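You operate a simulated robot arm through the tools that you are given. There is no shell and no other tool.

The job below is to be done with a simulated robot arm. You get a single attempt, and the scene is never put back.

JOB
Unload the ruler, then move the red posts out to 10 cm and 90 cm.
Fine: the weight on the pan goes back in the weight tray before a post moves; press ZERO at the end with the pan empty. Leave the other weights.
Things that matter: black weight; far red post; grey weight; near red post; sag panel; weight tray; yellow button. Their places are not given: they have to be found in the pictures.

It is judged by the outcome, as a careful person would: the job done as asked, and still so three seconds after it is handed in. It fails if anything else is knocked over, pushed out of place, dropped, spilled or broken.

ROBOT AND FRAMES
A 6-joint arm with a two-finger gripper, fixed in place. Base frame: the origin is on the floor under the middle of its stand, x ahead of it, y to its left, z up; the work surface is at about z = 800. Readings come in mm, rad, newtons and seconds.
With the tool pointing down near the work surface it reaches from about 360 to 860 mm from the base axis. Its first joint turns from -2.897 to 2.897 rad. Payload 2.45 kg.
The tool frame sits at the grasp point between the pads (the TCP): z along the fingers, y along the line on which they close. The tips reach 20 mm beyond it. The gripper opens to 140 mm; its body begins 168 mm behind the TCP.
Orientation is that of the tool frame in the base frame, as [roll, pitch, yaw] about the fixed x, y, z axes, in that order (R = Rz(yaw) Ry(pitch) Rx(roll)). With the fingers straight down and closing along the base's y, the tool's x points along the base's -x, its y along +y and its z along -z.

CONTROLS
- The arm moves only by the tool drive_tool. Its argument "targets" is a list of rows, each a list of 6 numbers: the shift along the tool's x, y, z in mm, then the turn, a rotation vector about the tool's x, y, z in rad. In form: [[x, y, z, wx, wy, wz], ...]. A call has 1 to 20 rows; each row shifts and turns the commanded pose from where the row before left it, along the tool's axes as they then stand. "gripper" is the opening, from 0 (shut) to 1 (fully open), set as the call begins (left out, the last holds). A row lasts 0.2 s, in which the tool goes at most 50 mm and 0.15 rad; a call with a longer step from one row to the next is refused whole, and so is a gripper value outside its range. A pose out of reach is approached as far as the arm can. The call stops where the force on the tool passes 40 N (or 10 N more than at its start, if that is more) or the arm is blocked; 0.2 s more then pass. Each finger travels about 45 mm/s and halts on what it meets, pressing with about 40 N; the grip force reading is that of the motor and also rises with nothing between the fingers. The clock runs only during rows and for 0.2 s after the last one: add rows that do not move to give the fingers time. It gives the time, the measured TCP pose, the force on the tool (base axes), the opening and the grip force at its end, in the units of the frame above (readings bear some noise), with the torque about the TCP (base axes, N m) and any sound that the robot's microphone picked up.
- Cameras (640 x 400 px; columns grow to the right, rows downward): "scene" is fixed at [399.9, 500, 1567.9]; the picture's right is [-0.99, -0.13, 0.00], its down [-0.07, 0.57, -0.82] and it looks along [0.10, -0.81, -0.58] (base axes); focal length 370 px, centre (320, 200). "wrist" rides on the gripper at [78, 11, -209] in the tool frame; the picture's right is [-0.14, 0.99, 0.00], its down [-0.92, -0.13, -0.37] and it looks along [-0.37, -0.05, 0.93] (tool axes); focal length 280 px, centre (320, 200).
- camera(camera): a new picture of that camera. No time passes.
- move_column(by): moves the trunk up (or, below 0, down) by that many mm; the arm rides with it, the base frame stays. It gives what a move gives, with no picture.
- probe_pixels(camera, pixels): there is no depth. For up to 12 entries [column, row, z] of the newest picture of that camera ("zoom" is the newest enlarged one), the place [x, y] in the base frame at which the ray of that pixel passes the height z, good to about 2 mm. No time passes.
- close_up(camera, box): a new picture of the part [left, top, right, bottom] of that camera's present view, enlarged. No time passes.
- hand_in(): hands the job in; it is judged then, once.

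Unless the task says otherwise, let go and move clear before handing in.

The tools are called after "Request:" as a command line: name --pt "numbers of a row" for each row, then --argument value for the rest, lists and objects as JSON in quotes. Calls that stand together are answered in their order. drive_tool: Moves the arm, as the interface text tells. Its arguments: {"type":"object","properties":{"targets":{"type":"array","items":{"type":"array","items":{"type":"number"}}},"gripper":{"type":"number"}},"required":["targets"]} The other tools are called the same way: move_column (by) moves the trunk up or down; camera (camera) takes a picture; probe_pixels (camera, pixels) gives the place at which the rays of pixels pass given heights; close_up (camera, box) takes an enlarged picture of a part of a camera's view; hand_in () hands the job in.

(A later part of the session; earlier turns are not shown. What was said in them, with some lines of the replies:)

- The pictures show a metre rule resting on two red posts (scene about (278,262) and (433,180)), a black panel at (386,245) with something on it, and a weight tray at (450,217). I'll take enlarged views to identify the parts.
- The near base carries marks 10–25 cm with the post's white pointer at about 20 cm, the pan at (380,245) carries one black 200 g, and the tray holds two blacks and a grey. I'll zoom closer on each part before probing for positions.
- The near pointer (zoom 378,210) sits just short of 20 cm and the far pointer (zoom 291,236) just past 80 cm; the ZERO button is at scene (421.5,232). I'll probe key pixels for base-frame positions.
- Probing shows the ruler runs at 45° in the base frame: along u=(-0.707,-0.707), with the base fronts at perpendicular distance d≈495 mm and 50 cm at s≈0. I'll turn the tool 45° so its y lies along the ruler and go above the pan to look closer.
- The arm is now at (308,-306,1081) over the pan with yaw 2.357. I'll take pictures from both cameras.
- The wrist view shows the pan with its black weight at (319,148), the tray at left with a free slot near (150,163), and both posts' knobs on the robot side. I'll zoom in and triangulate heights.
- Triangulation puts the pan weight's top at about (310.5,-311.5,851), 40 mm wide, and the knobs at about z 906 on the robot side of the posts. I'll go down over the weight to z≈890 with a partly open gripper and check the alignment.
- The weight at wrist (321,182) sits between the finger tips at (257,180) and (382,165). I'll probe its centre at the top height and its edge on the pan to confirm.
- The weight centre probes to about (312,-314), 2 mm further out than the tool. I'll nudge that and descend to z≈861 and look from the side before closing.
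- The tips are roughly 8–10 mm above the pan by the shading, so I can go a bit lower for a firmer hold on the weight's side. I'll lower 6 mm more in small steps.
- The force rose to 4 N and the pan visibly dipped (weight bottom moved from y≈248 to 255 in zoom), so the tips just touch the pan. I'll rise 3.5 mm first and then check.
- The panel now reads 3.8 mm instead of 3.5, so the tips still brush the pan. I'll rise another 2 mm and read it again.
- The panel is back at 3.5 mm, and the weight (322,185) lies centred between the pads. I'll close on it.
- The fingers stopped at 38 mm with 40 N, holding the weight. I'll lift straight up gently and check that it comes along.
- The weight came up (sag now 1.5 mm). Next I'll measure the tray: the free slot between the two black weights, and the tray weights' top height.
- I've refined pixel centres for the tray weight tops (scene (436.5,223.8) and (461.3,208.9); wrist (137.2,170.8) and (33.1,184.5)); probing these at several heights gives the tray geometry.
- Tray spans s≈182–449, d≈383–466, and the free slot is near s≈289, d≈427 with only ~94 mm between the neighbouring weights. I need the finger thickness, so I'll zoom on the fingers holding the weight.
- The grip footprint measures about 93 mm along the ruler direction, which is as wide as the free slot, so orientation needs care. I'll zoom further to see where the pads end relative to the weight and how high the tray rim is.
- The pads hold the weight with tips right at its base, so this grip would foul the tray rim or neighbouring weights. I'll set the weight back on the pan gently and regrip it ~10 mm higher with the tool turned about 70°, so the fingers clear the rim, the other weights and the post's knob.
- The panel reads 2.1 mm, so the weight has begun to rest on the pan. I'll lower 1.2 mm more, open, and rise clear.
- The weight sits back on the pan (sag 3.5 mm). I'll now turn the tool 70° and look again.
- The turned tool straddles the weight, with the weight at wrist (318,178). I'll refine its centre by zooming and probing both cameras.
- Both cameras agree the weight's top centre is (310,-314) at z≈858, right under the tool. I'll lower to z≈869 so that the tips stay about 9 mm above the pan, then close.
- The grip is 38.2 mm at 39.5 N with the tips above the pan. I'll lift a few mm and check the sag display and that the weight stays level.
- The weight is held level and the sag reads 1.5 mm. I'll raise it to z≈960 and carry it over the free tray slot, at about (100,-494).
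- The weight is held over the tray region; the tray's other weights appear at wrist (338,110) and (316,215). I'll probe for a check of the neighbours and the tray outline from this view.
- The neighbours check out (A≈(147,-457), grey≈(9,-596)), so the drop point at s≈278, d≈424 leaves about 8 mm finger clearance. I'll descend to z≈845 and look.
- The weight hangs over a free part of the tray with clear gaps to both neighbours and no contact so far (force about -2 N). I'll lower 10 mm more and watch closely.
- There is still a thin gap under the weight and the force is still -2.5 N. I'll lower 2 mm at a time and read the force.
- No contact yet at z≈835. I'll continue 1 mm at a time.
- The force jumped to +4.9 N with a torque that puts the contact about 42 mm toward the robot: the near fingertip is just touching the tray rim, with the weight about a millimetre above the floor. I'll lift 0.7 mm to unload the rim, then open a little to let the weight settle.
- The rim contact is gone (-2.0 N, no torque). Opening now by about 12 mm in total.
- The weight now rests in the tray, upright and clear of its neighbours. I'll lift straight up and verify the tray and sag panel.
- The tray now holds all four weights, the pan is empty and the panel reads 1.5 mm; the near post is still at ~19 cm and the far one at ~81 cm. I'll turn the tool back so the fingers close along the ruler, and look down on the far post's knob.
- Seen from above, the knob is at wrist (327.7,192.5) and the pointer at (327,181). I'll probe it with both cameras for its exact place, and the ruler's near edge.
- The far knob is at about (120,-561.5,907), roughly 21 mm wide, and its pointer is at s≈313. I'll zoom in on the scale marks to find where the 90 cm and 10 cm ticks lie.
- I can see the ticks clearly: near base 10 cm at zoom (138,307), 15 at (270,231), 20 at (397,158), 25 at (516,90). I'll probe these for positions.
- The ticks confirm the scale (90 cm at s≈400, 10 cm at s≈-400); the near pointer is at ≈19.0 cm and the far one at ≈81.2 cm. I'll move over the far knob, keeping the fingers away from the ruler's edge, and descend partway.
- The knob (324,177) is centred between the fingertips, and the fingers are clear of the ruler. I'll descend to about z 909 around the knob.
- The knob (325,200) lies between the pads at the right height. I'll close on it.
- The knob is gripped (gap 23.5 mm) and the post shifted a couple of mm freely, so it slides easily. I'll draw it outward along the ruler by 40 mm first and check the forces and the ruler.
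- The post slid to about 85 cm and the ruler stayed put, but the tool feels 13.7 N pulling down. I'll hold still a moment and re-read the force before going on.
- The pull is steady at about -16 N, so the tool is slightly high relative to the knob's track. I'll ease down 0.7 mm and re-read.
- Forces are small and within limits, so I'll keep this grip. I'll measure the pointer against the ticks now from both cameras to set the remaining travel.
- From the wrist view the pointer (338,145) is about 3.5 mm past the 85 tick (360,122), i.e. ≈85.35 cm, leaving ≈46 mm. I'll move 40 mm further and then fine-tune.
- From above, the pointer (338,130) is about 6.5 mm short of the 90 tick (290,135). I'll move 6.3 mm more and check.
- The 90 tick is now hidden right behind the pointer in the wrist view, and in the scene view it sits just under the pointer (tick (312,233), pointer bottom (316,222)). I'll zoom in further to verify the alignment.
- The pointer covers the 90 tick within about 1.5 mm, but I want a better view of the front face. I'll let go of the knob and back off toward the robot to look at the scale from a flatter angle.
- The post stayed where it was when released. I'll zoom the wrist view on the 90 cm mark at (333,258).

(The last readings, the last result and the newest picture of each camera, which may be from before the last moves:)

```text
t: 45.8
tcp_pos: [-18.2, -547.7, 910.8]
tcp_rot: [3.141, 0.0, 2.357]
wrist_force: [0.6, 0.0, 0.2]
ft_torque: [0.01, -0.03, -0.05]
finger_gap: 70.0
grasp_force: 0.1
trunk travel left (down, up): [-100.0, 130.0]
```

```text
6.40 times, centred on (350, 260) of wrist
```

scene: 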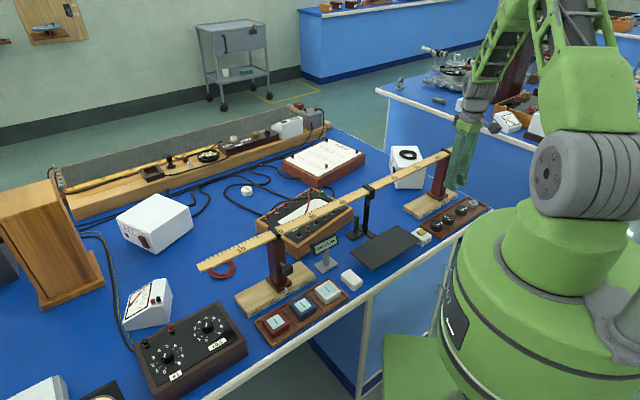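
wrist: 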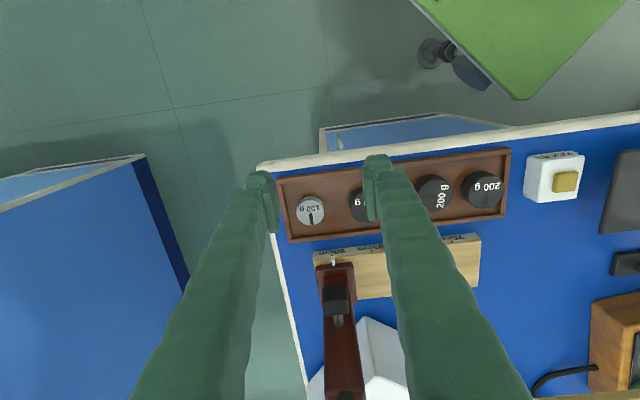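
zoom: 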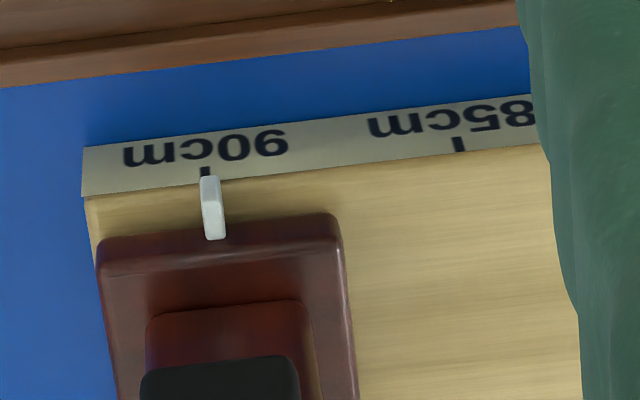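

The flat view shows the 90 tick at zoom (303,248) against the pointer's centre line at (315,248): the pointer is about 1 mm short of 90. I'll go back in the same way, regrip the knob and nudge it 1 mm outward.

Request:
drive_tool --pt "-30 0 0 0 0 0" --pt "-30 0 0 0 0 0" --pt "-25 0 0 0 0 0" --pt "-15 0 0 0 0 0" --pt "0 0 0 0 0 0" --gripper 0.5

Request:
drive_tool --pt "0 0 0 0 0 0" --pt "0 0 0 0 0 0" --pt "0 0 0 0 0 0" --pt "0 0 0 0 0 0" --pt "0 -0.5 0 0 0 0" --pt "0 -0.5 0 0 0 0" --pt "0 0 0 0 0 0" --pt "0 0 0 0 0 0" --gripper 0.05

Request:
drive_tool --pt "0 0 0 0 0 0" --pt "0 0 0 0 0 0" --pt "0 0 0 0 0 0" --pt "15 0 0 0 0 0" --pt "25 0 0 0 0 0" --pt "30 0 0 0 0 0" --pt "30 0 0 0 0 0" --pt "0 0 0 0 0 0" --gripper 0.5

Request:
close_up --camera "wrist" --box '[313, 240, 353, 265]'

Request:
close_up --camera "scene" --box '[438, 185, 470, 205]'

```text
t: 47.0
tcp_pos: [53.1, -617.9, 910.7]
tcp_rot: [-3.141, 0.001, 2.357]
wrist_force: [-0.7, 0.3, 0.2]
ft_torque: [0.02, 0.03, 0.0]
finger_gap: 69.9
grasp_force: 0.0
trunk travel left (down, up): [-100.0, 130.0]
```

```text
t: 48.8
tcp_pos: [52.5, -617.6, 911.2]
tcp_rot: [-3.142, -0.003, 2.356]
wrist_force: [0.1, 3.7, -3.8]
ft_torque: [0.06, 0.07, 0.01]
finger_gap: 23.0
grasp_force: 45.3
trunk travel left (down, up): [-100.0, 130.0]
```

```text
t: 50.6
tcp_pos: [-18.2, -547.3, 912.9]
tcp_rot: [3.141, 0.0, 2.355]
wrist_force: [0.0, 0.2, 0.6]
ft_torque: [-0.01, -0.01, 0.0]
finger_gap: 70.0
grasp_force: 0.0
trunk travel left (down, up): [-100.0, 130.0]
```

```text
16.00 times, centred on (333, 252) of wrist
```

zoom: 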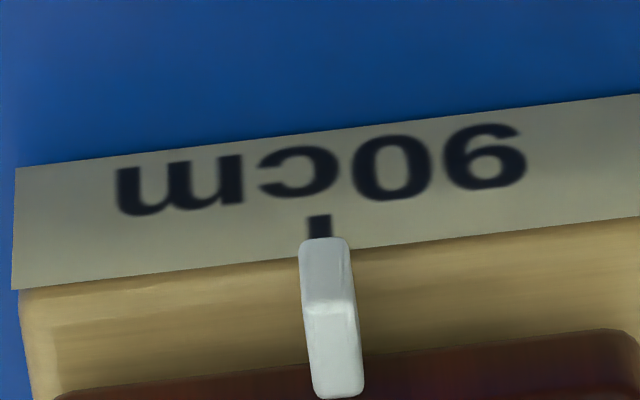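

```text
16.00 times, centred on (454, 195) of scene
```

zoom: 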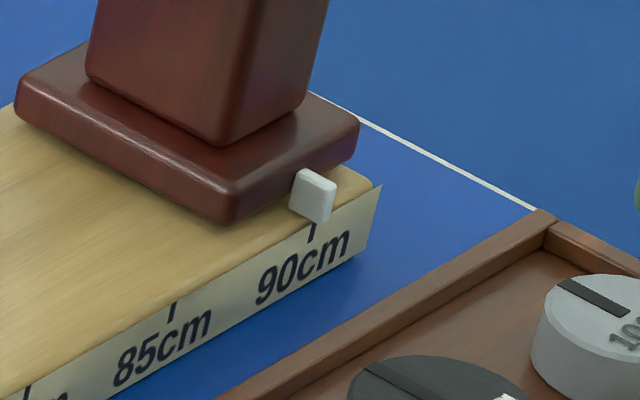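

The tick (319,227) is now on the pointer's centre line (322,227), so the far post is at 90 cm. I'll rise and carry the tool over to the near post.

Request:
drive_tool --pt "0 0 -30 0 0 0" --pt "0 0 -40 0 0 0" --pt "0 0 -40 0 0 0" --pt "0 15 -15 0 0 0" --pt "-4 40 0 0 0 0" --pt "-4 45 0 0 0 0" --pt "-4 45 0 0 0 0" --pt "-4 45 0 0 0 0" --pt "-4 45 0 0 0 0" --pt "-4 45 0 0 0 0" --pt "-4 45 0 0 0 0" --pt "-4 45 0 0 0 0" --pt "-4 45 0 0 0 0" --pt "-4 45 0 0 0 0" --pt "-4 45 0 0 0 0" --pt "-4 45 0 0 0 0" --pt "-4 45 0 0 0 0" --pt "-4 45 0 0 0 0" --pt "-4 45 0 0 0 0" --pt "-4 25 0 0 0 0" --gripper 0.5

Request:
camera --camera "wrist"

Request:
camera --camera "scene"

```text
t: 54.8
tcp_pos: [529.2, -88.8, 1035.2]
tcp_rot: [3.141, -0.001, 2.356]
wrist_force: [-0.2, 0.1, -0.4]
ft_torque: [-0.02, 0.05, 0.01]
finger_gap: 70.0
grasp_force: 0.1
trunk travel left (down, up): [-100.0, 130.0]
```

```text
taken
```

wrist: 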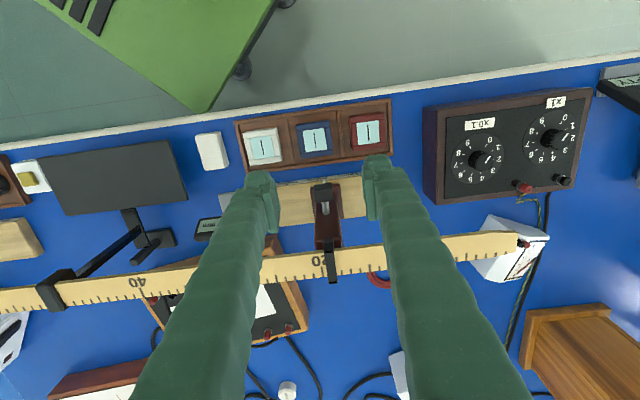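

```text
taken
```

scene: 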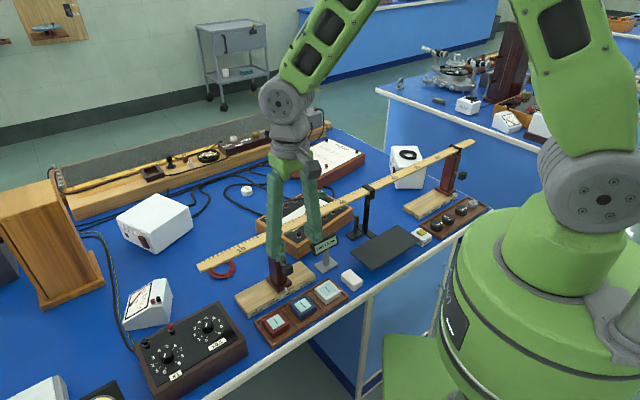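

I'm above the near post; the knob shows at wrist (323,190). I'll zoom to fix its position and check the height of the dial box at (430,140), which the right finger will come near.

Request:
close_up --camera "wrist" --box '[260, 140, 390, 230]'

Request:
close_up --camera "scene" --box '[130, 240, 330, 400]'

Request:
close_up --camera "scene" --box '[265, 245, 313, 285]'

```text
4.44 times, centred on (325, 185) of wrist
```

zoom: 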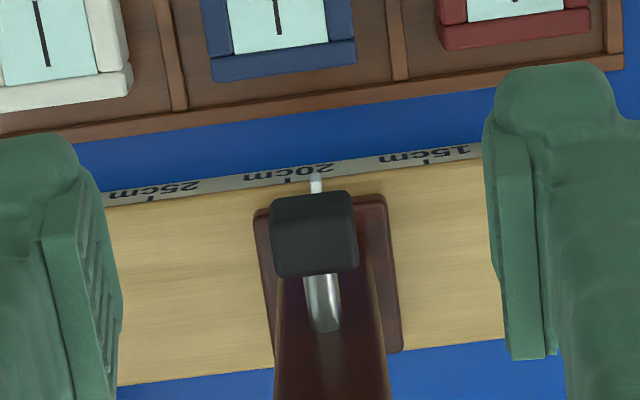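

```text
2.50 times, centred on (230, 320) of scene
```

zoom: 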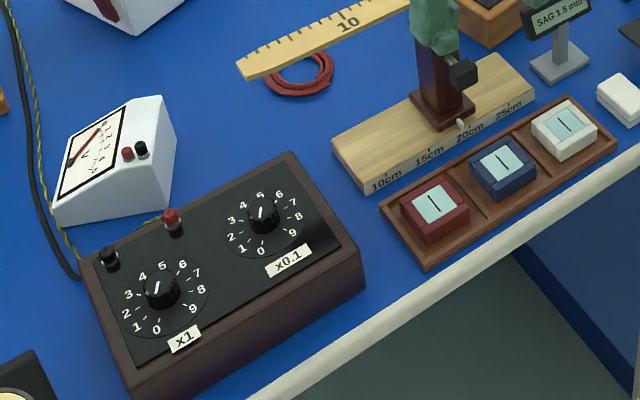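

```text
10.00 times, centred on (289, 265) of scene
```

zoom: 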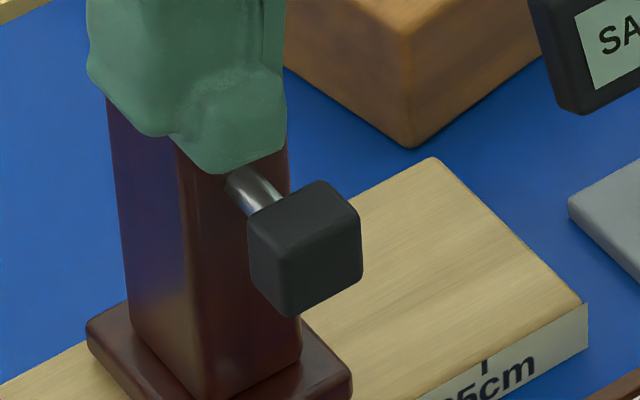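

Request:
probe_pixels --camera "wrist" --pixels '[[323.7, 192.5, 900], [323.7, 192.5, 910], [423, 108, 850], [423, 108, 880], [437, 204, 850], [437, 204, 880], [324.2, 181, 825], [518, 232, 975]]'

Request:
probe_pixels --camera "scene" --pixels '[[287.7, 270, 900], [287.7, 270, 910], [246.8, 340, 850], [246.8, 340, 880], [216, 300.8, 850], [216, 300.8, 880]]'

```text
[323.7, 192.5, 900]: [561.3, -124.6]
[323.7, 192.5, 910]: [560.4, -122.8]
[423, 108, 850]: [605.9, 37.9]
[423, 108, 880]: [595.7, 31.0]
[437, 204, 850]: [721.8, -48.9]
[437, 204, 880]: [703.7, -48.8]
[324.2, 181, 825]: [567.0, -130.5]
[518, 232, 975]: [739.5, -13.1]
```

```text
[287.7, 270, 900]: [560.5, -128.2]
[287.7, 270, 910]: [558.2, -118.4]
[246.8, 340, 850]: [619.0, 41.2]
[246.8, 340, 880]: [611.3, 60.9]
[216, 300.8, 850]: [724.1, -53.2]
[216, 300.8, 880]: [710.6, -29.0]
```

The near knob is at about (560,-123.6,906), and the dial box top is only at z≈855, well below the fingertips. I'll move over the knob and descend around it.

Request:
drive_tool --pt "-19 -0.5 0 0 0 0" --pt "-19 -0.5 0 0 0 0" --pt "0 0 25 0 0 0" --pt "0 0 25 0 0 0" --pt "0 0 25 0 0 0" --pt "0 0 20 0 0 0" --pt "0 0 0 0 0 0" --gripper 0.5

Request:
camera --camera "wrist"

Request:
close_up --camera "scene" --box '[240, 225, 320, 315]'

```text
t: 56.4
tcp_pos: [556.6, -118.5, 939.9]
tcp_rot: [3.14, 0.002, 2.356]
wrist_force: [0.7, 0.4, -0.7]
ft_torque: [0.02, 0.01, -0.02]
finger_gap: 70.1
grasp_force: 0.0
trunk travel left (down, up): [-100.0, 130.0]
```

```text
taken
```

wrist: 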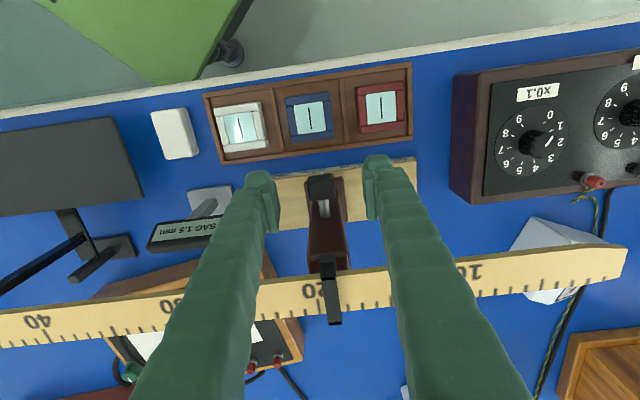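

```text
4.44 times, centred on (280, 270) of scene
```

zoom: 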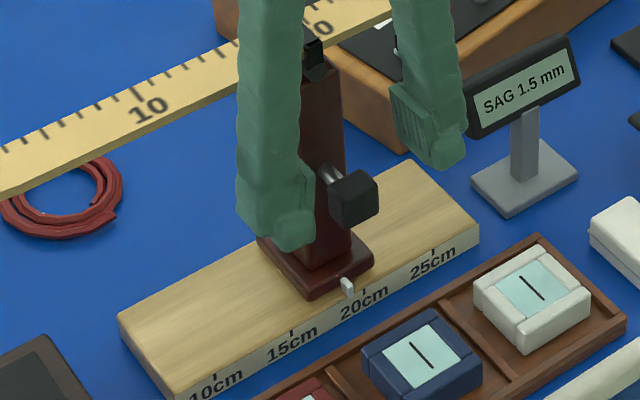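

The knob (320,188) is between the tips. Before descending further I'll check how close the left finger is to the sag panel at wrist (190,232).

Request:
probe_pixels --camera "wrist" --pixels '[[232, 220, 850], [232, 220, 880], [222, 250, 850], [222, 250, 880], [320, 188, 906]]'

Request:
probe_pixels --camera "scene" --pixels '[[313.5, 241, 850], [313.5, 241, 870], [338.5, 232, 850], [338.5, 232, 870], [313.5, 253, 840]]'

```text
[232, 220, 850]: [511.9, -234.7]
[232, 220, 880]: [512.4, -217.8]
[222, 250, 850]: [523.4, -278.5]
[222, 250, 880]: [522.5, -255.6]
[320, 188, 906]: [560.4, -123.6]
```

```text
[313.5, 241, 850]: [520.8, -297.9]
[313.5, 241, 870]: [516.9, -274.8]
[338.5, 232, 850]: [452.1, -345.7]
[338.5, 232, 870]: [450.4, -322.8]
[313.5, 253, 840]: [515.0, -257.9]
```

The sag panel is over 60 mm away from the finger, so it's safe. I'll descend to z≈909 and close on the knob.

Request:
drive_tool --pt "0 0 15 0 0 0" --pt "0 0 10 0 0 0" --pt "0 0 6 0 0 0" --pt "0 0 0 0 0 0" --gripper 0.5

Request:
drive_tool --pt "0 0 0 0 0 0" --pt "0 0 0 0 0 0" --pt "0 0 0 0 0 0" --pt "0 0 0 0 0 0" --pt "0 0 0 0 0 0" --gripper 0.05

Request:
close_up --camera "wrist" --box '[240, 130, 400, 330]'

Request:
close_up --camera "wrist" --box '[300, 165, 340, 190]'

Request:
close_up --camera "scene" --box '[240, 225, 320, 315]'

```text
t: 57.4
tcp_pos: [555.3, -120.0, 908.8]
tcp_rot: [-3.141, 0.001, 2.357]
wrist_force: [0.8, -0.3, -0.2]
ft_torque: [0.02, -0.01, -0.02]
finger_gap: 70.1
grasp_force: 0.0
trunk travel left (down, up): [-100.0, 130.0]
```

```text
t: 58.6
tcp_pos: [555.2, -118.4, 910.3]
tcp_rot: [3.141, 0.0, 2.356]
wrist_force: [1.0, 0.4, -1.7]
ft_torque: [0.02, 0.02, 0.02]
finger_gap: 23.2
grasp_force: 45.6
trunk travel left (down, up): [-100.0, 130.0]
```

```text
2.00 times, centred on (320, 230) of wrist
```

zoom: 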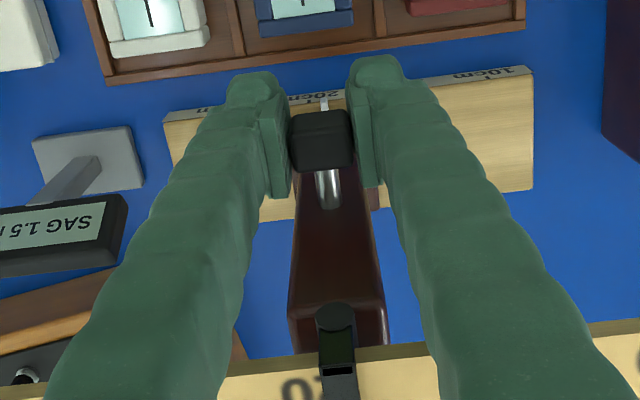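

```text
16.00 times, centred on (320, 178) of wrist
```

zoom: 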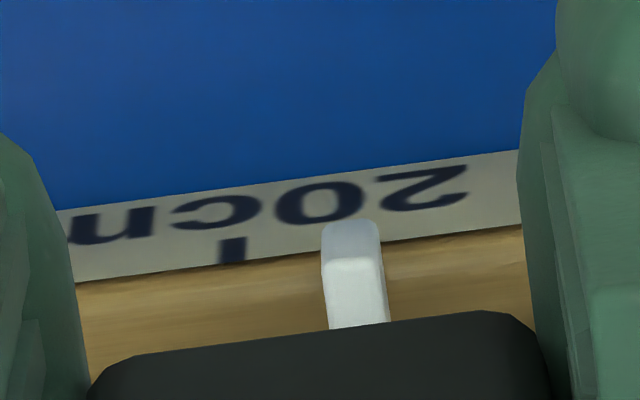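

```text
4.44 times, centred on (280, 270) of scene
```

zoom: 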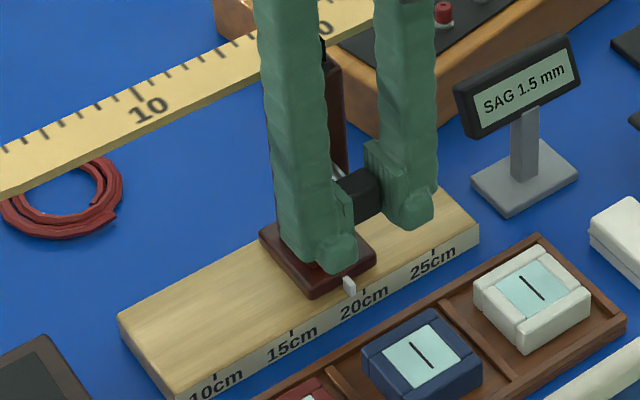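

The knob is gripped, and the pointer reads about 19.15 cm (tick at (232,250), pointer line at (352,250), 14.4 px/mm). I'll draw the post outward 45 mm and check.

Request:
drive_tool --pt "0 3 0 0 0 0" --pt "0 6 0 0 0 0" --pt "0 6 0 0 0 0" --pt "0 6 0 0 0 0" --pt "0 6 0 0 0 0" --pt "0 6 0 0 0 0" --pt "0 6 0 0 0 0" --pt "0 4 0 0 0 0" --pt "0 2 0 0 0 0" --pt "0 0 0 0 0 0" --gripper 0.05

Request:
close_up --camera "wrist" --box '[300, 165, 340, 190]'

Request:
close_up --camera "scene" --box '[190, 205, 350, 325]'

Request:
close_up --camera "scene" --box '[330, 130, 490, 240]'

```text
t: 60.8
tcp_pos: [587.8, -87.0, 910.3]
tcp_rot: [3.141, 0.001, 2.356]
wrist_force: [-5.5, 1.6, 3.8]
ft_torque: [0.03, 0.13, -0.01]
finger_gap: 22.9
grasp_force: 45.2
trunk travel left (down, up): [-100.0, 130.0]
```

```text
16.00 times, centred on (320, 178) of wrist
```

zoom: 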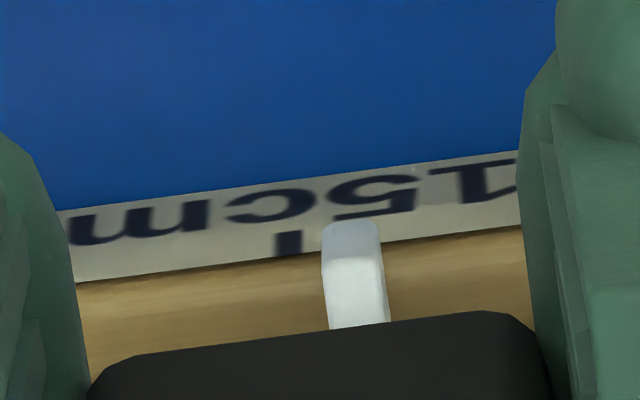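

```text
3.33 times, centred on (270, 265) of scene
```

zoom: 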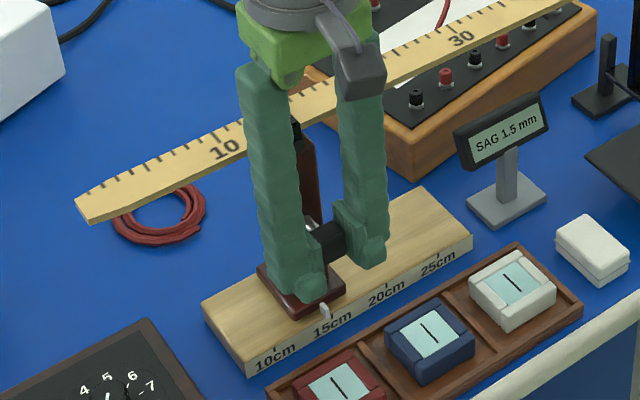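

```text
3.64 times, centred on (410, 185) of scene
```

zoom: 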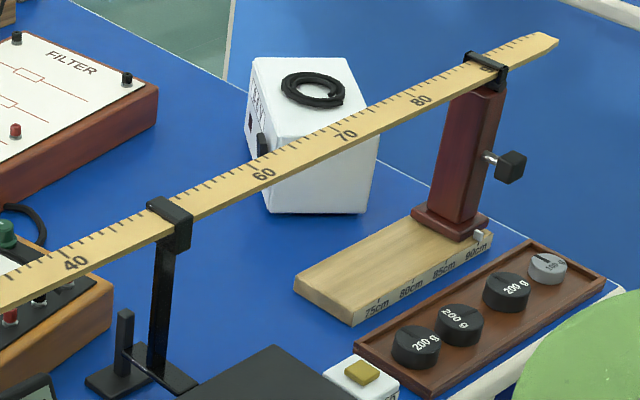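

The pointer is now ≈14.56 cm (tick 15 at (288,243), pointer line at (351,243)), and the ruler and other items are unchanged. I'll move 44 mm further and check again.

Request:
drive_tool --pt "0 3 0 0 0 0" --pt "0 6 0 0 0 0" --pt "0 6 0 0 0 0" --pt "0 6 0 0 0 0" --pt "0 6 0 0 0 0" --pt "0 6 0 0 0 0" --pt "0 6 0 0 0 0" --pt "0 3 0 0 0 0" --pt "0 2 0 0 0 0" --pt "0 0 0 0 0 0" --pt "0 0 0 0 0 0" --gripper 0.05

Request:
close_up --camera "wrist" --box '[300, 165, 340, 190]'

Request:
close_up --camera "scene" --box '[190, 205, 350, 325]'

```text
t: 63.2
tcp_pos: [619.1, -55.7, 909.9]
tcp_rot: [-3.142, -0.001, 2.356]
wrist_force: [0.4, -4.5, 1.4]
ft_torque: [-0.1, -0.01, -0.06]
finger_gap: 23.2
grasp_force: 45.3
trunk travel left (down, up): [-100.0, 130.0]
```

```text
16.00 times, centred on (320, 178) of wrist
```

zoom: 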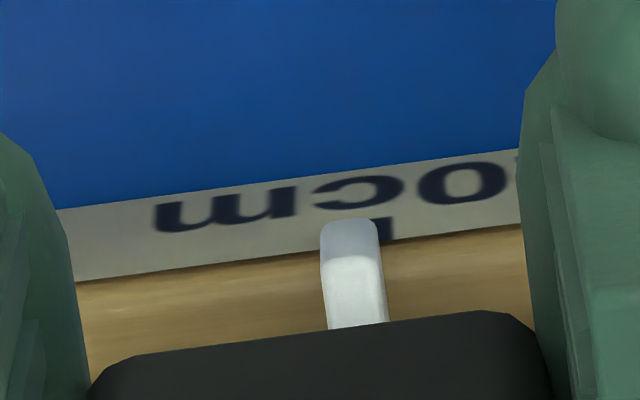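

```text
3.33 times, centred on (270, 265) of scene
```

zoom: 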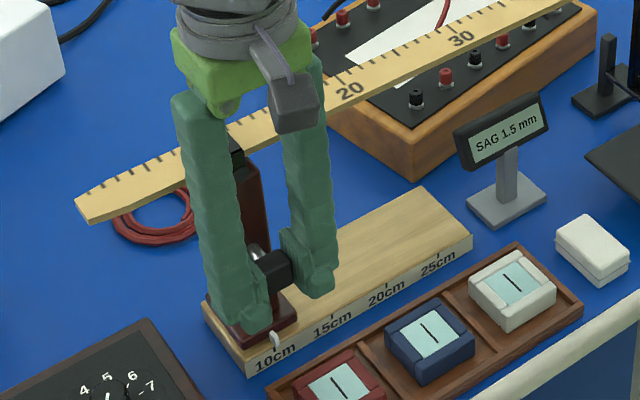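

The 10 tick (centre ≈(381,230), partly hidden) is still 31 px to the right of the pointer line (350), i.e. about 2.2 mm to go. I'll move 2.2 mm more.

Request:
drive_tool --pt "0 1.1 0 0 0 0" --pt "0 1.1 0 0 0 0" --pt "0 0 0 0 0 0" --pt "0 0 0 0 0 0" --gripper 0.05

Request:
close_up --camera "wrist" --box '[300, 165, 340, 190]'

```text
t: 64.2
tcp_pos: [620.0, -53.9, 910.4]
tcp_rot: [3.141, -0.001, 2.356]
wrist_force: [-0.6, -3.8, -0.7]
ft_torque: [0.01, 0.04, -0.03]
finger_gap: 23.0
grasp_force: 44.7
trunk travel left (down, up): [-100.0, 130.0]
```

```text
16.00 times, centred on (320, 178) of wrist
```

zoom: 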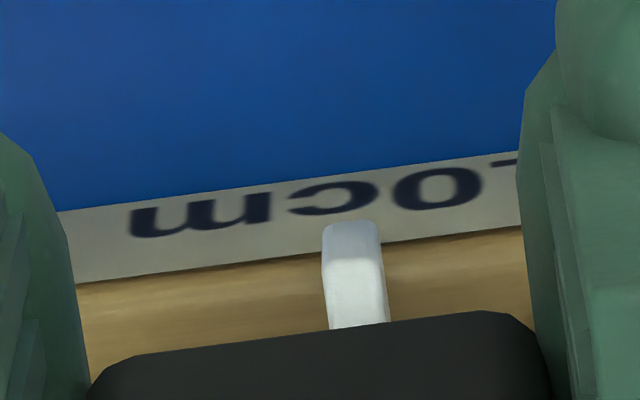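

The label moved 27 px, so the tick is now within about 0.3 mm of the pointer line. I'll release, back off toward the robot and verify from the flatter angle.

Request:
drive_tool --pt "0 0 0 0 0 0" --pt "0 0 0 0 0 0" --pt "0 0 0 0 0 0" --pt "15 0 0 0 0 0" --pt "25 0 0 0 0 0" --pt "30 0 0 0 0 0" --pt "30 0 0 0 0 0" --pt "0 0 0 0 0 0" --gripper 0.5

Request:
camera --camera "wrist"

Request:
close_up --camera "wrist" --box '[305, 240, 345, 265]'

Request:
close_up --camera "scene" --box '[190, 205, 350, 325]'

```text
t: 66.0
tcp_pos: [549.0, 17.8, 910.6]
tcp_rot: [3.141, 0.001, 2.357]
wrist_force: [0.1, 0.3, -0.2]
ft_torque: [0.0, -0.01, -0.01]
finger_gap: 70.0
grasp_force: 0.0
trunk travel left (down, up): [-100.0, 130.0]
```

```text
taken
```

wrist: 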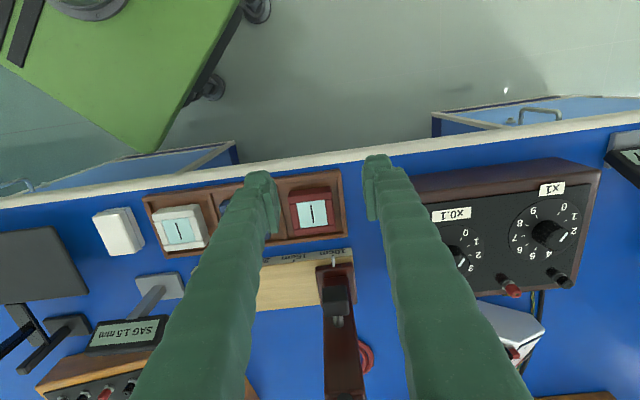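

```text
16.00 times, centred on (325, 252) of wrist
```

zoom: 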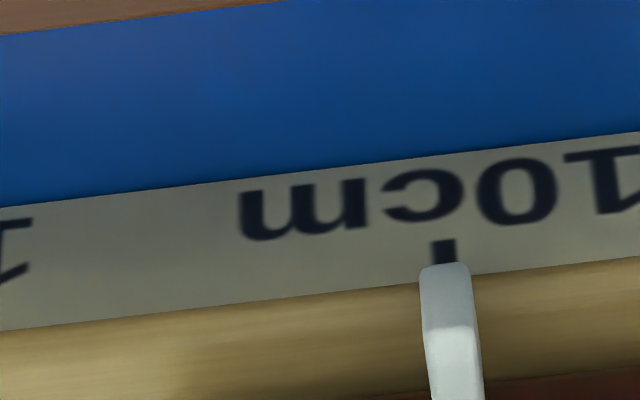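

```text
3.33 times, centred on (270, 265) of scene
```

zoom: 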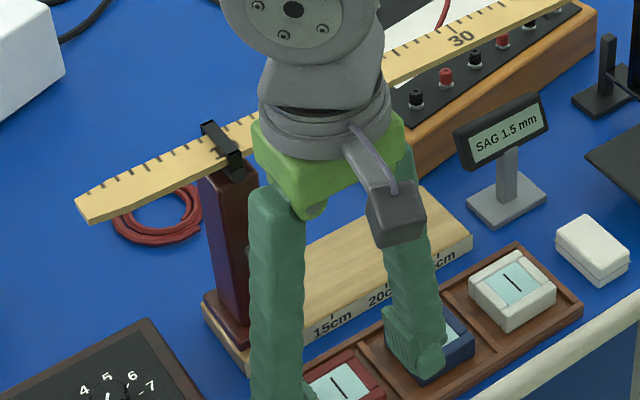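

The near pointer (446,268) lines up with the 10 tick (444,250), so both posts are placed. Now I'll shut the gripper, rise and travel over toward the ZERO button, then look at it from above.

Request:
drive_tool --pt "0 0 -40 0 0 0" --pt "0 0 -40 0 0 0" --pt "0 0 -10 0 0 0" --pt "0 -30 0 0 0 0" --pt "-2 -45 0 0 0 0" --pt "-2 -45 0 0 0 0" --pt "-2 -45 0 0 0 0" --pt "-2 -45 0 0 0 0" --pt "-2 -45 0 0 0 0" --pt "-2 -45 0 0 0 0" --pt "-2 -45 0 0 0 0" --pt "-2 -45 0 0 0 0" --pt "-2 -45 0 0 0 0" --pt "-2 -45 0 0 0 0" --pt "0 -45 0 0 0 0" --pt "0 -18 0 0 0 0" --pt "0 0 0 0 0 0" --gripper 0

Request:
camera --camera "wrist"

Request:
camera --camera "scene"

```text
t: 69.6
tcp_pos: [179.5, -383.6, 998.5]
tcp_rot: [3.142, -0.002, 2.356]
wrist_force: [0.0, 0.1, -1.1]
ft_torque: [0.01, 0.03, 0.01]
finger_gap: 0.1
grasp_force: 29.1
trunk travel left (down, up): [-100.0, 130.0]
```

```text
taken
```

wrist: 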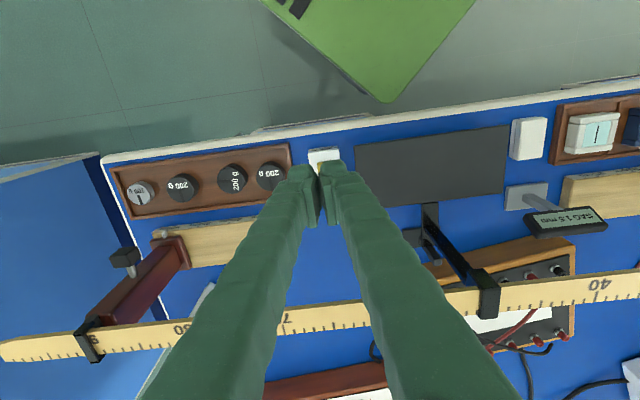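

```text
taken
```

scene: 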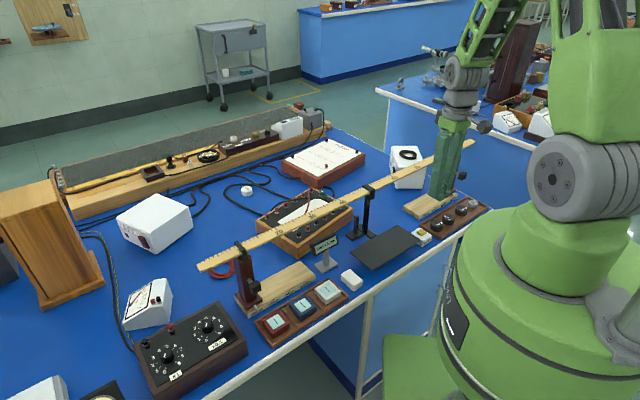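

The scene looks intact; the button is hidden by the fingertips in the wrist view. I'll shift 50 mm along the ruler direction to expose it and triangulate.

Request:
drive_tool --pt "0 -25 0 0 0 0" --pt "0 -25 0 0 0 0" --pt "0 0 0 0 0 0" --gripper 0

Request:
camera --camera "wrist"

Request:
close_up --camera "wrist" --box '[335, 130, 415, 195]'

Request:
close_up --camera "scene" --box '[406, 222, 438, 242]'

```text
t: 70.4
tcp_pos: [144.3, -418.9, 999.5]
tcp_rot: [-3.141, 0.001, 2.356]
wrist_force: [-0.1, -0.4, 0.1]
ft_torque: [0.0, 0.03, -0.02]
finger_gap: 0.0
grasp_force: 29.9
trunk travel left (down, up): [-100.0, 130.0]
```

```text
taken
```

wrist: 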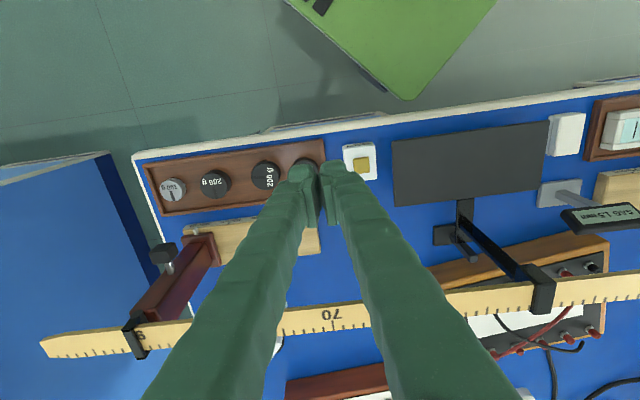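

```text
6.15 times, centred on (375, 162) of wrist
```

zoom: 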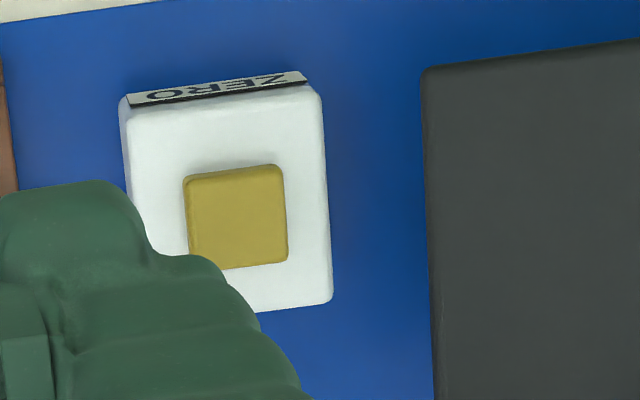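

```text
16.00 times, centred on (422, 232) of scene
```

zoom: 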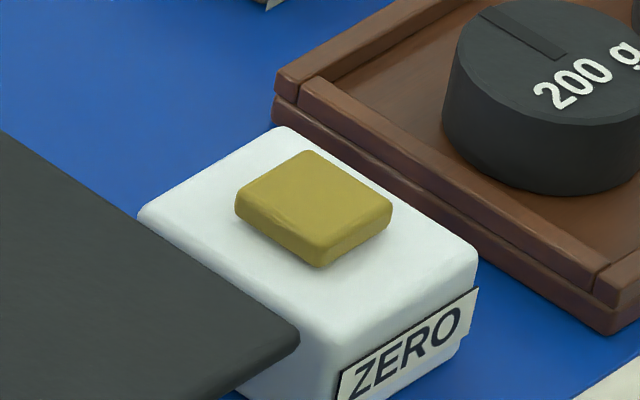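

The button cap is about 22 mm wide, centred at wrist (361.4,164.5) and scene (421.5,232.2). I'll triangulate its height.

Request:
probe_pixels --camera "wrist" --pixels '[[361.4, 164.5, 820], [361.4, 164.5, 830], [361.4, 164.5, 840], [391.5, 143, 843], [396, 207, 843]]'

Request:
probe_pixels --camera "scene" --pixels '[[421.5, 232.2, 820], [421.5, 232.2, 830], [421.5, 232.2, 840], [420.5, 241.5, 843]]'

```text
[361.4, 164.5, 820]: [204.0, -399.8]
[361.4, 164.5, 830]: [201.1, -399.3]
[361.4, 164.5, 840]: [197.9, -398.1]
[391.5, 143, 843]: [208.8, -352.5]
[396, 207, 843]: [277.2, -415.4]
```

```text
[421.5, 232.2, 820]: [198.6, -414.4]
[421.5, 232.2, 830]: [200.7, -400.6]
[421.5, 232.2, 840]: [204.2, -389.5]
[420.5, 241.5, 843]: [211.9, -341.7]
```

The cap top is at about (200.8,-399.5,831); the pan edge is 40 mm away, leaving ~14 mm for the closed fingers. I'll move over it, descend to z≈872 and look.

Request:
drive_tool --pt "-13 27 0 0 0 0" --pt "-13.3 26.7 0 0 0 0" --pt "0 0 35 0 0 0" --pt "0 0 35 0 0 0" --pt "0 0 30 0 0 0" --pt "0 0 20 0 0 0" --pt "0 0 8 0 0 0" --pt "0 0 0 0 0 0" --gripper 0

Request:
camera --camera "wrist"

Request:
close_up --camera "scene" --box '[390, 205, 454, 250]'

```text
t: 72.2
tcp_pos: [201.6, -400.2, 873.3]
tcp_rot: [3.141, -0.001, 2.355]
wrist_force: [0.2, -0.1, -0.6]
ft_torque: [0.01, 0.01, 0.0]
finger_gap: 0.0
grasp_force: 28.8
trunk travel left (down, up): [-100.0, 130.0]
```

```text
taken
```

wrist: 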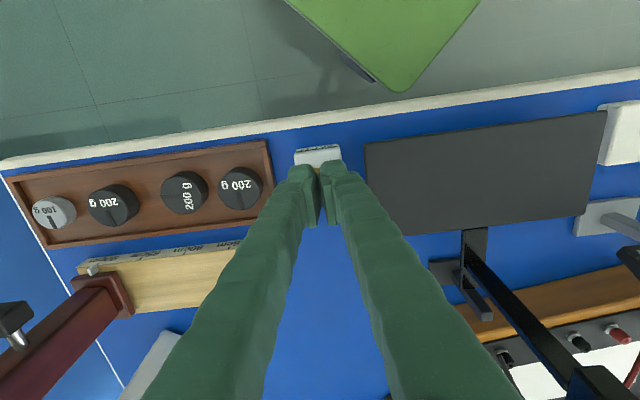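

```text
8.89 times, centred on (422, 228) of scene
```

zoom: 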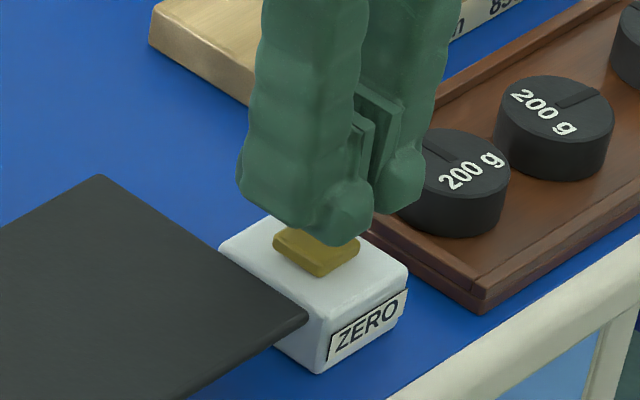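

The closed tips are centred above the yellow cap with clear space to the pan and tray. I'll lower to just above it (z≈855) and then press in small steps.

Request:
drive_tool --pt "0 0 10 0 0 0" --pt "0 0 5 0 0 0" --pt "0 0 2 0 0 0" --pt "0 0 0 0 0 0" --gripper 0

Request:
close_up --camera "scene" --box '[390, 205, 454, 250]'

```text
t: 73.2
tcp_pos: [200.1, -399.4, 855.0]
tcp_rot: [3.142, -0.001, 2.356]
wrist_force: [0.0, 1.2, 0.1]
ft_torque: [0.01, -0.01, -0.01]
finger_gap: 0.0
grasp_force: 29.4
trunk travel left (down, up): [-100.0, 130.0]
```

```text
8.89 times, centred on (422, 228) of scene
```

zoom: 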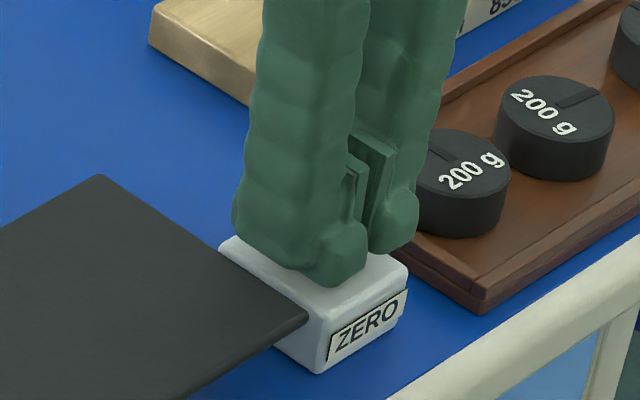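

The tips hide the cap and there is no contact force yet at z=855. I'll press down in 1 mm steps and read the force each time.

Request:
drive_tool --pt "0 0 1 0 0 0" --pt "0 0 1 0 0 0" --pt "0 0 1 0 0 0" --gripper 0

Request:
drive_tool --pt "0 0 1 0 0 0" --pt "0 0 0 0 0 0" --gripper 0

Request:
close_up --camera "scene" --box '[300, 225, 460, 275]'

```text
t: 74.0
tcp_pos: [201.4, -397.8, 851.7]
tcp_rot: [3.141, 0.002, 2.357]
wrist_force: [0.6, -0.7, 2.4]
ft_torque: [0.01, -0.02, 0.01]
finger_gap: 5.8
grasp_force: 29.5
trunk travel left (down, up): [-100.0, 130.0]
heard: click
```

```text
t: 74.6
tcp_pos: [200.1, -397.9, 851.1]
tcp_rot: [3.141, -0.001, 2.355]
wrist_force: [1.0, 0.2, 3.0]
ft_torque: [0.02, 0.0, 0.03]
finger_gap: 6.0
grasp_force: 29.5
trunk travel left (down, up): [-100.0, 130.0]
```

```text
4.00 times, centred on (380, 250) of scene
```

zoom: 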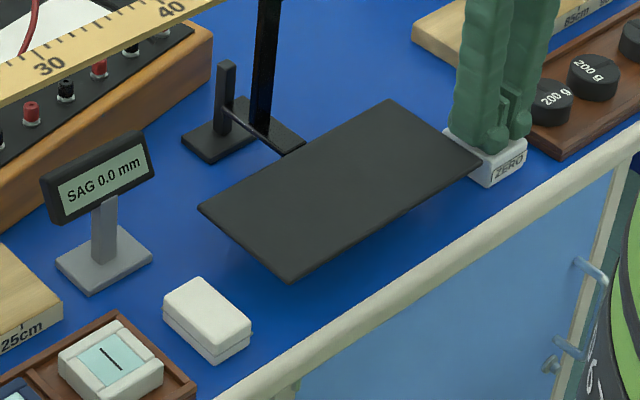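

A click was heard and the panel now reads 0.0 mm with the pan empty. The fingers were spread slightly (6 mm), so I'll lift just 2 mm and check nothing is being held.

Request:
drive_tool --pt "0 0 -1 0 0 0" --pt "0 0 -1 0 0 0" --pt "0 0 0 0 0 0" --gripper 0

Request:
close_up --camera "scene" --box '[390, 205, 454, 250]'

```text
t: 75.4
tcp_pos: [200.9, -399.0, 852.5]
tcp_rot: [3.141, -0.001, 2.357]
wrist_force: [-0.1, 1.4, 0.8]
ft_torque: [-0.03, -0.02, -0.02]
finger_gap: 5.9
grasp_force: 29.6
trunk travel left (down, up): [-100.0, 130.0]
```

```text
8.89 times, centred on (422, 228) of scene
```

zoom: 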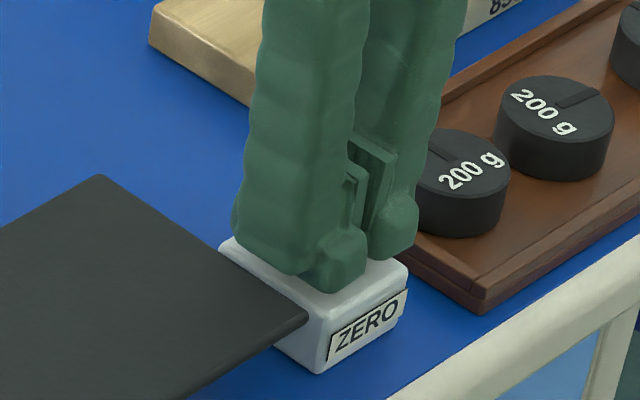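

The force is near zero but the fingers still sit 6 mm apart as if resting on the cap's sides. I'll open them just slightly so nothing is pinched, then lift straight up.

Request:
drive_tool --pt "0 0 0 0 0 0" --pt "0 0 0 0 0 0" --gripper 0.08

Request:
drive_tool --pt "0 0 -2 0 0 0" --pt "0 0 -3 0 0 0" --pt "0 0 -5 0 0 0" --pt "0 0 0 0 0 0" --gripper 0.08

Request:
close_up --camera "scene" --box '[390, 205, 454, 250]'

Request:
close_up --camera "scene" --box '[300, 225, 460, 275]'

```text
t: 76.0
tcp_pos: [201.4, -398.3, 851.9]
tcp_rot: [-3.141, 0.0, 2.357]
wrist_force: [0.1, 0.0, 0.4]
ft_torque: [-0.01, -0.02, 0.0]
finger_gap: 11.6
grasp_force: 0.2
trunk travel left (down, up): [-100.0, 130.0]
```

```text
t: 77.0
tcp_pos: [201.4, -398.0, 863.8]
tcp_rot: [-3.141, 0.001, 2.356]
wrist_force: [1.0, -0.2, -0.2]
ft_torque: [-0.02, 0.01, 0.0]
finger_gap: 11.4
grasp_force: 0.1
trunk travel left (down, up): [-100.0, 130.0]
```

```text
8.89 times, centred on (422, 228) of scene
```

zoom: 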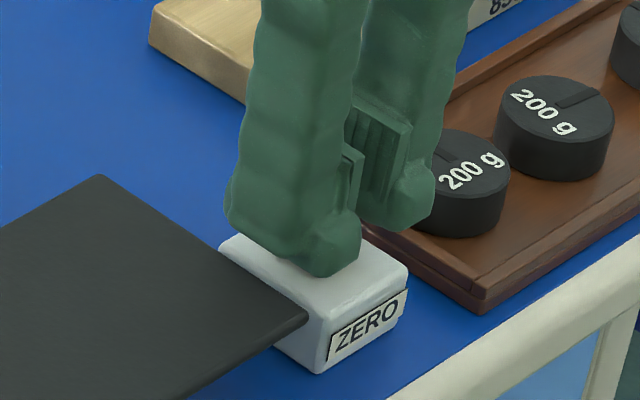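

```text
4.00 times, centred on (380, 250) of scene
```

zoom: 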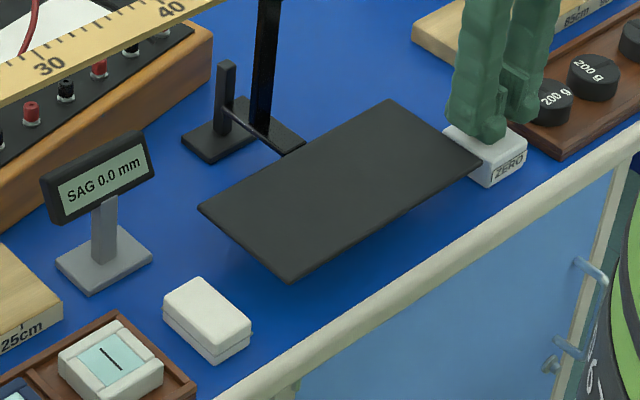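

The box stayed put and the panel keeps reading 0.0 mm. I'll lift well clear and move back toward the robot, then review everything once more.

Request:
drive_tool --pt "0 0 -20 0 0 0" --pt "0 0 -40 0 0 0" --pt "0 0 -40 0 0 0" --pt "0 0 -40 0 0 0" --pt "0 0 -40 0 0 0" --pt "10 -20 -30 0 0 0" --pt "10 -30 0 0 0 0" --pt "0 -40 0 0 0 0" --pt "0 -40 0 0 0 0" --pt "0 0 0 0 0 0" --gripper 0.08

Request:
camera --camera "scene"

Request:
camera --camera "wrist"

Request:
close_up --camera "scene" --box '[330, 140, 500, 270]'

Request:
close_up --camera "scene" --box '[190, 205, 350, 325]'

```text
t: 79.2
tcp_pos: [93.9, -474.4, 1075.1]
tcp_rot: [3.142, 0.001, 2.355]
wrist_force: [-0.5, -0.3, -1.0]
ft_torque: [0.03, 0.01, 0.03]
finger_gap: 11.3
grasp_force: 0.1
trunk travel left (down, up): [-100.0, 130.0]
```

```text
taken
```

scene: 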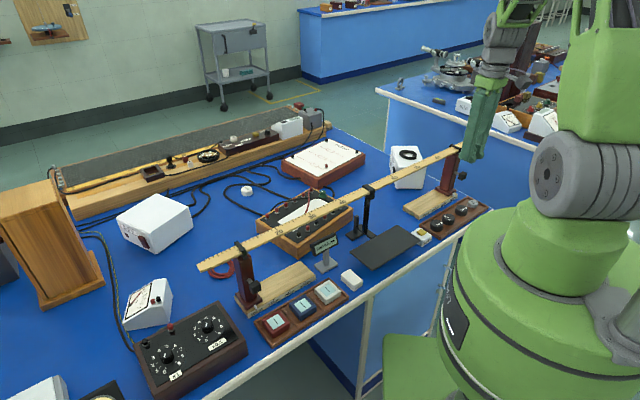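

```text
taken
```

wrist: 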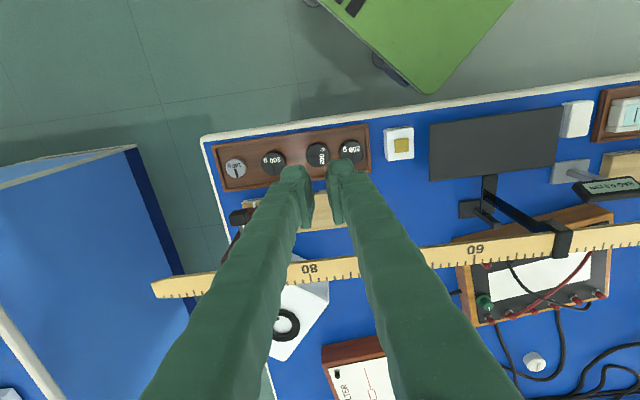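

```text
3.08 times, centred on (415, 205) of scene
```

zoom: 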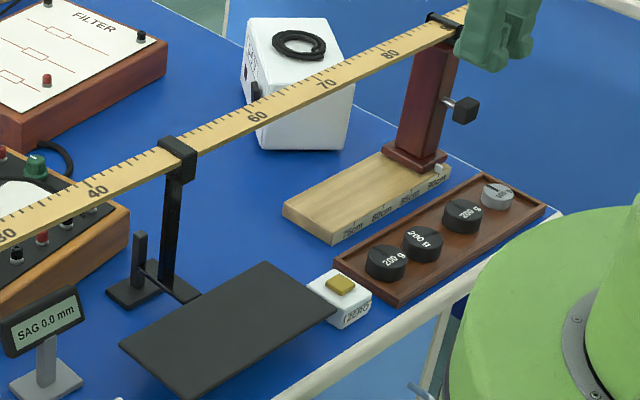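

```text
3.33 times, centred on (270, 265) of scene
```

zoom: 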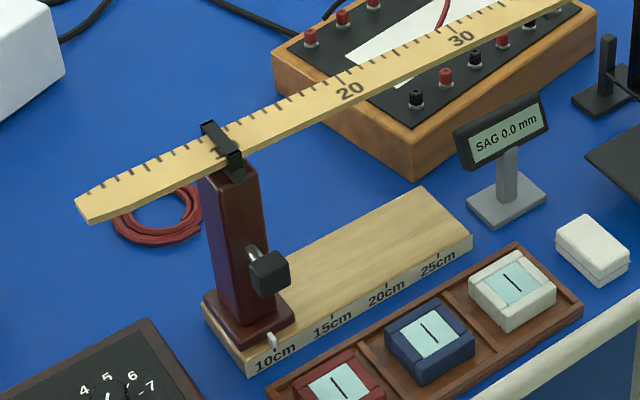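

Everything checks out: the pan is empty, all four weights are in the tray, the pointers stand at 10 cm and 90 cm, the panel reads 0.0 mm, and the arm is clear. I'm handing in the job.

Request:
hand_in

```text
The job is handed in.
```

The job is done and handed in; I don't have the judging result yet.

- **Weight:** the 200 g weight from the pan is back in the free slot of the weight tray. It went back before either post moved, and the other three weights were left alone. I briefly set it back on the pan to regrip it, because the first grip was too low to clear the tray rim. Near the end a fingertip lightly touched the rim, and I let go with the weight about a millimetre above the tray floor. The tray and its neighbours did not shift.
- **Posts:** the near post's pointer is on the 10 cm mark and the far post's is on the 90 cm mark, both within about half a millimetre by the wrist camera. The ruler showed no sign of shifting.
- **ZERO:** I pressed the yellow button last with the pan empty. It clicked, and the sag panel reads 0.0 mm.

Nothing else looked moved in the last pictures, and the arm was well clear before I handed in.
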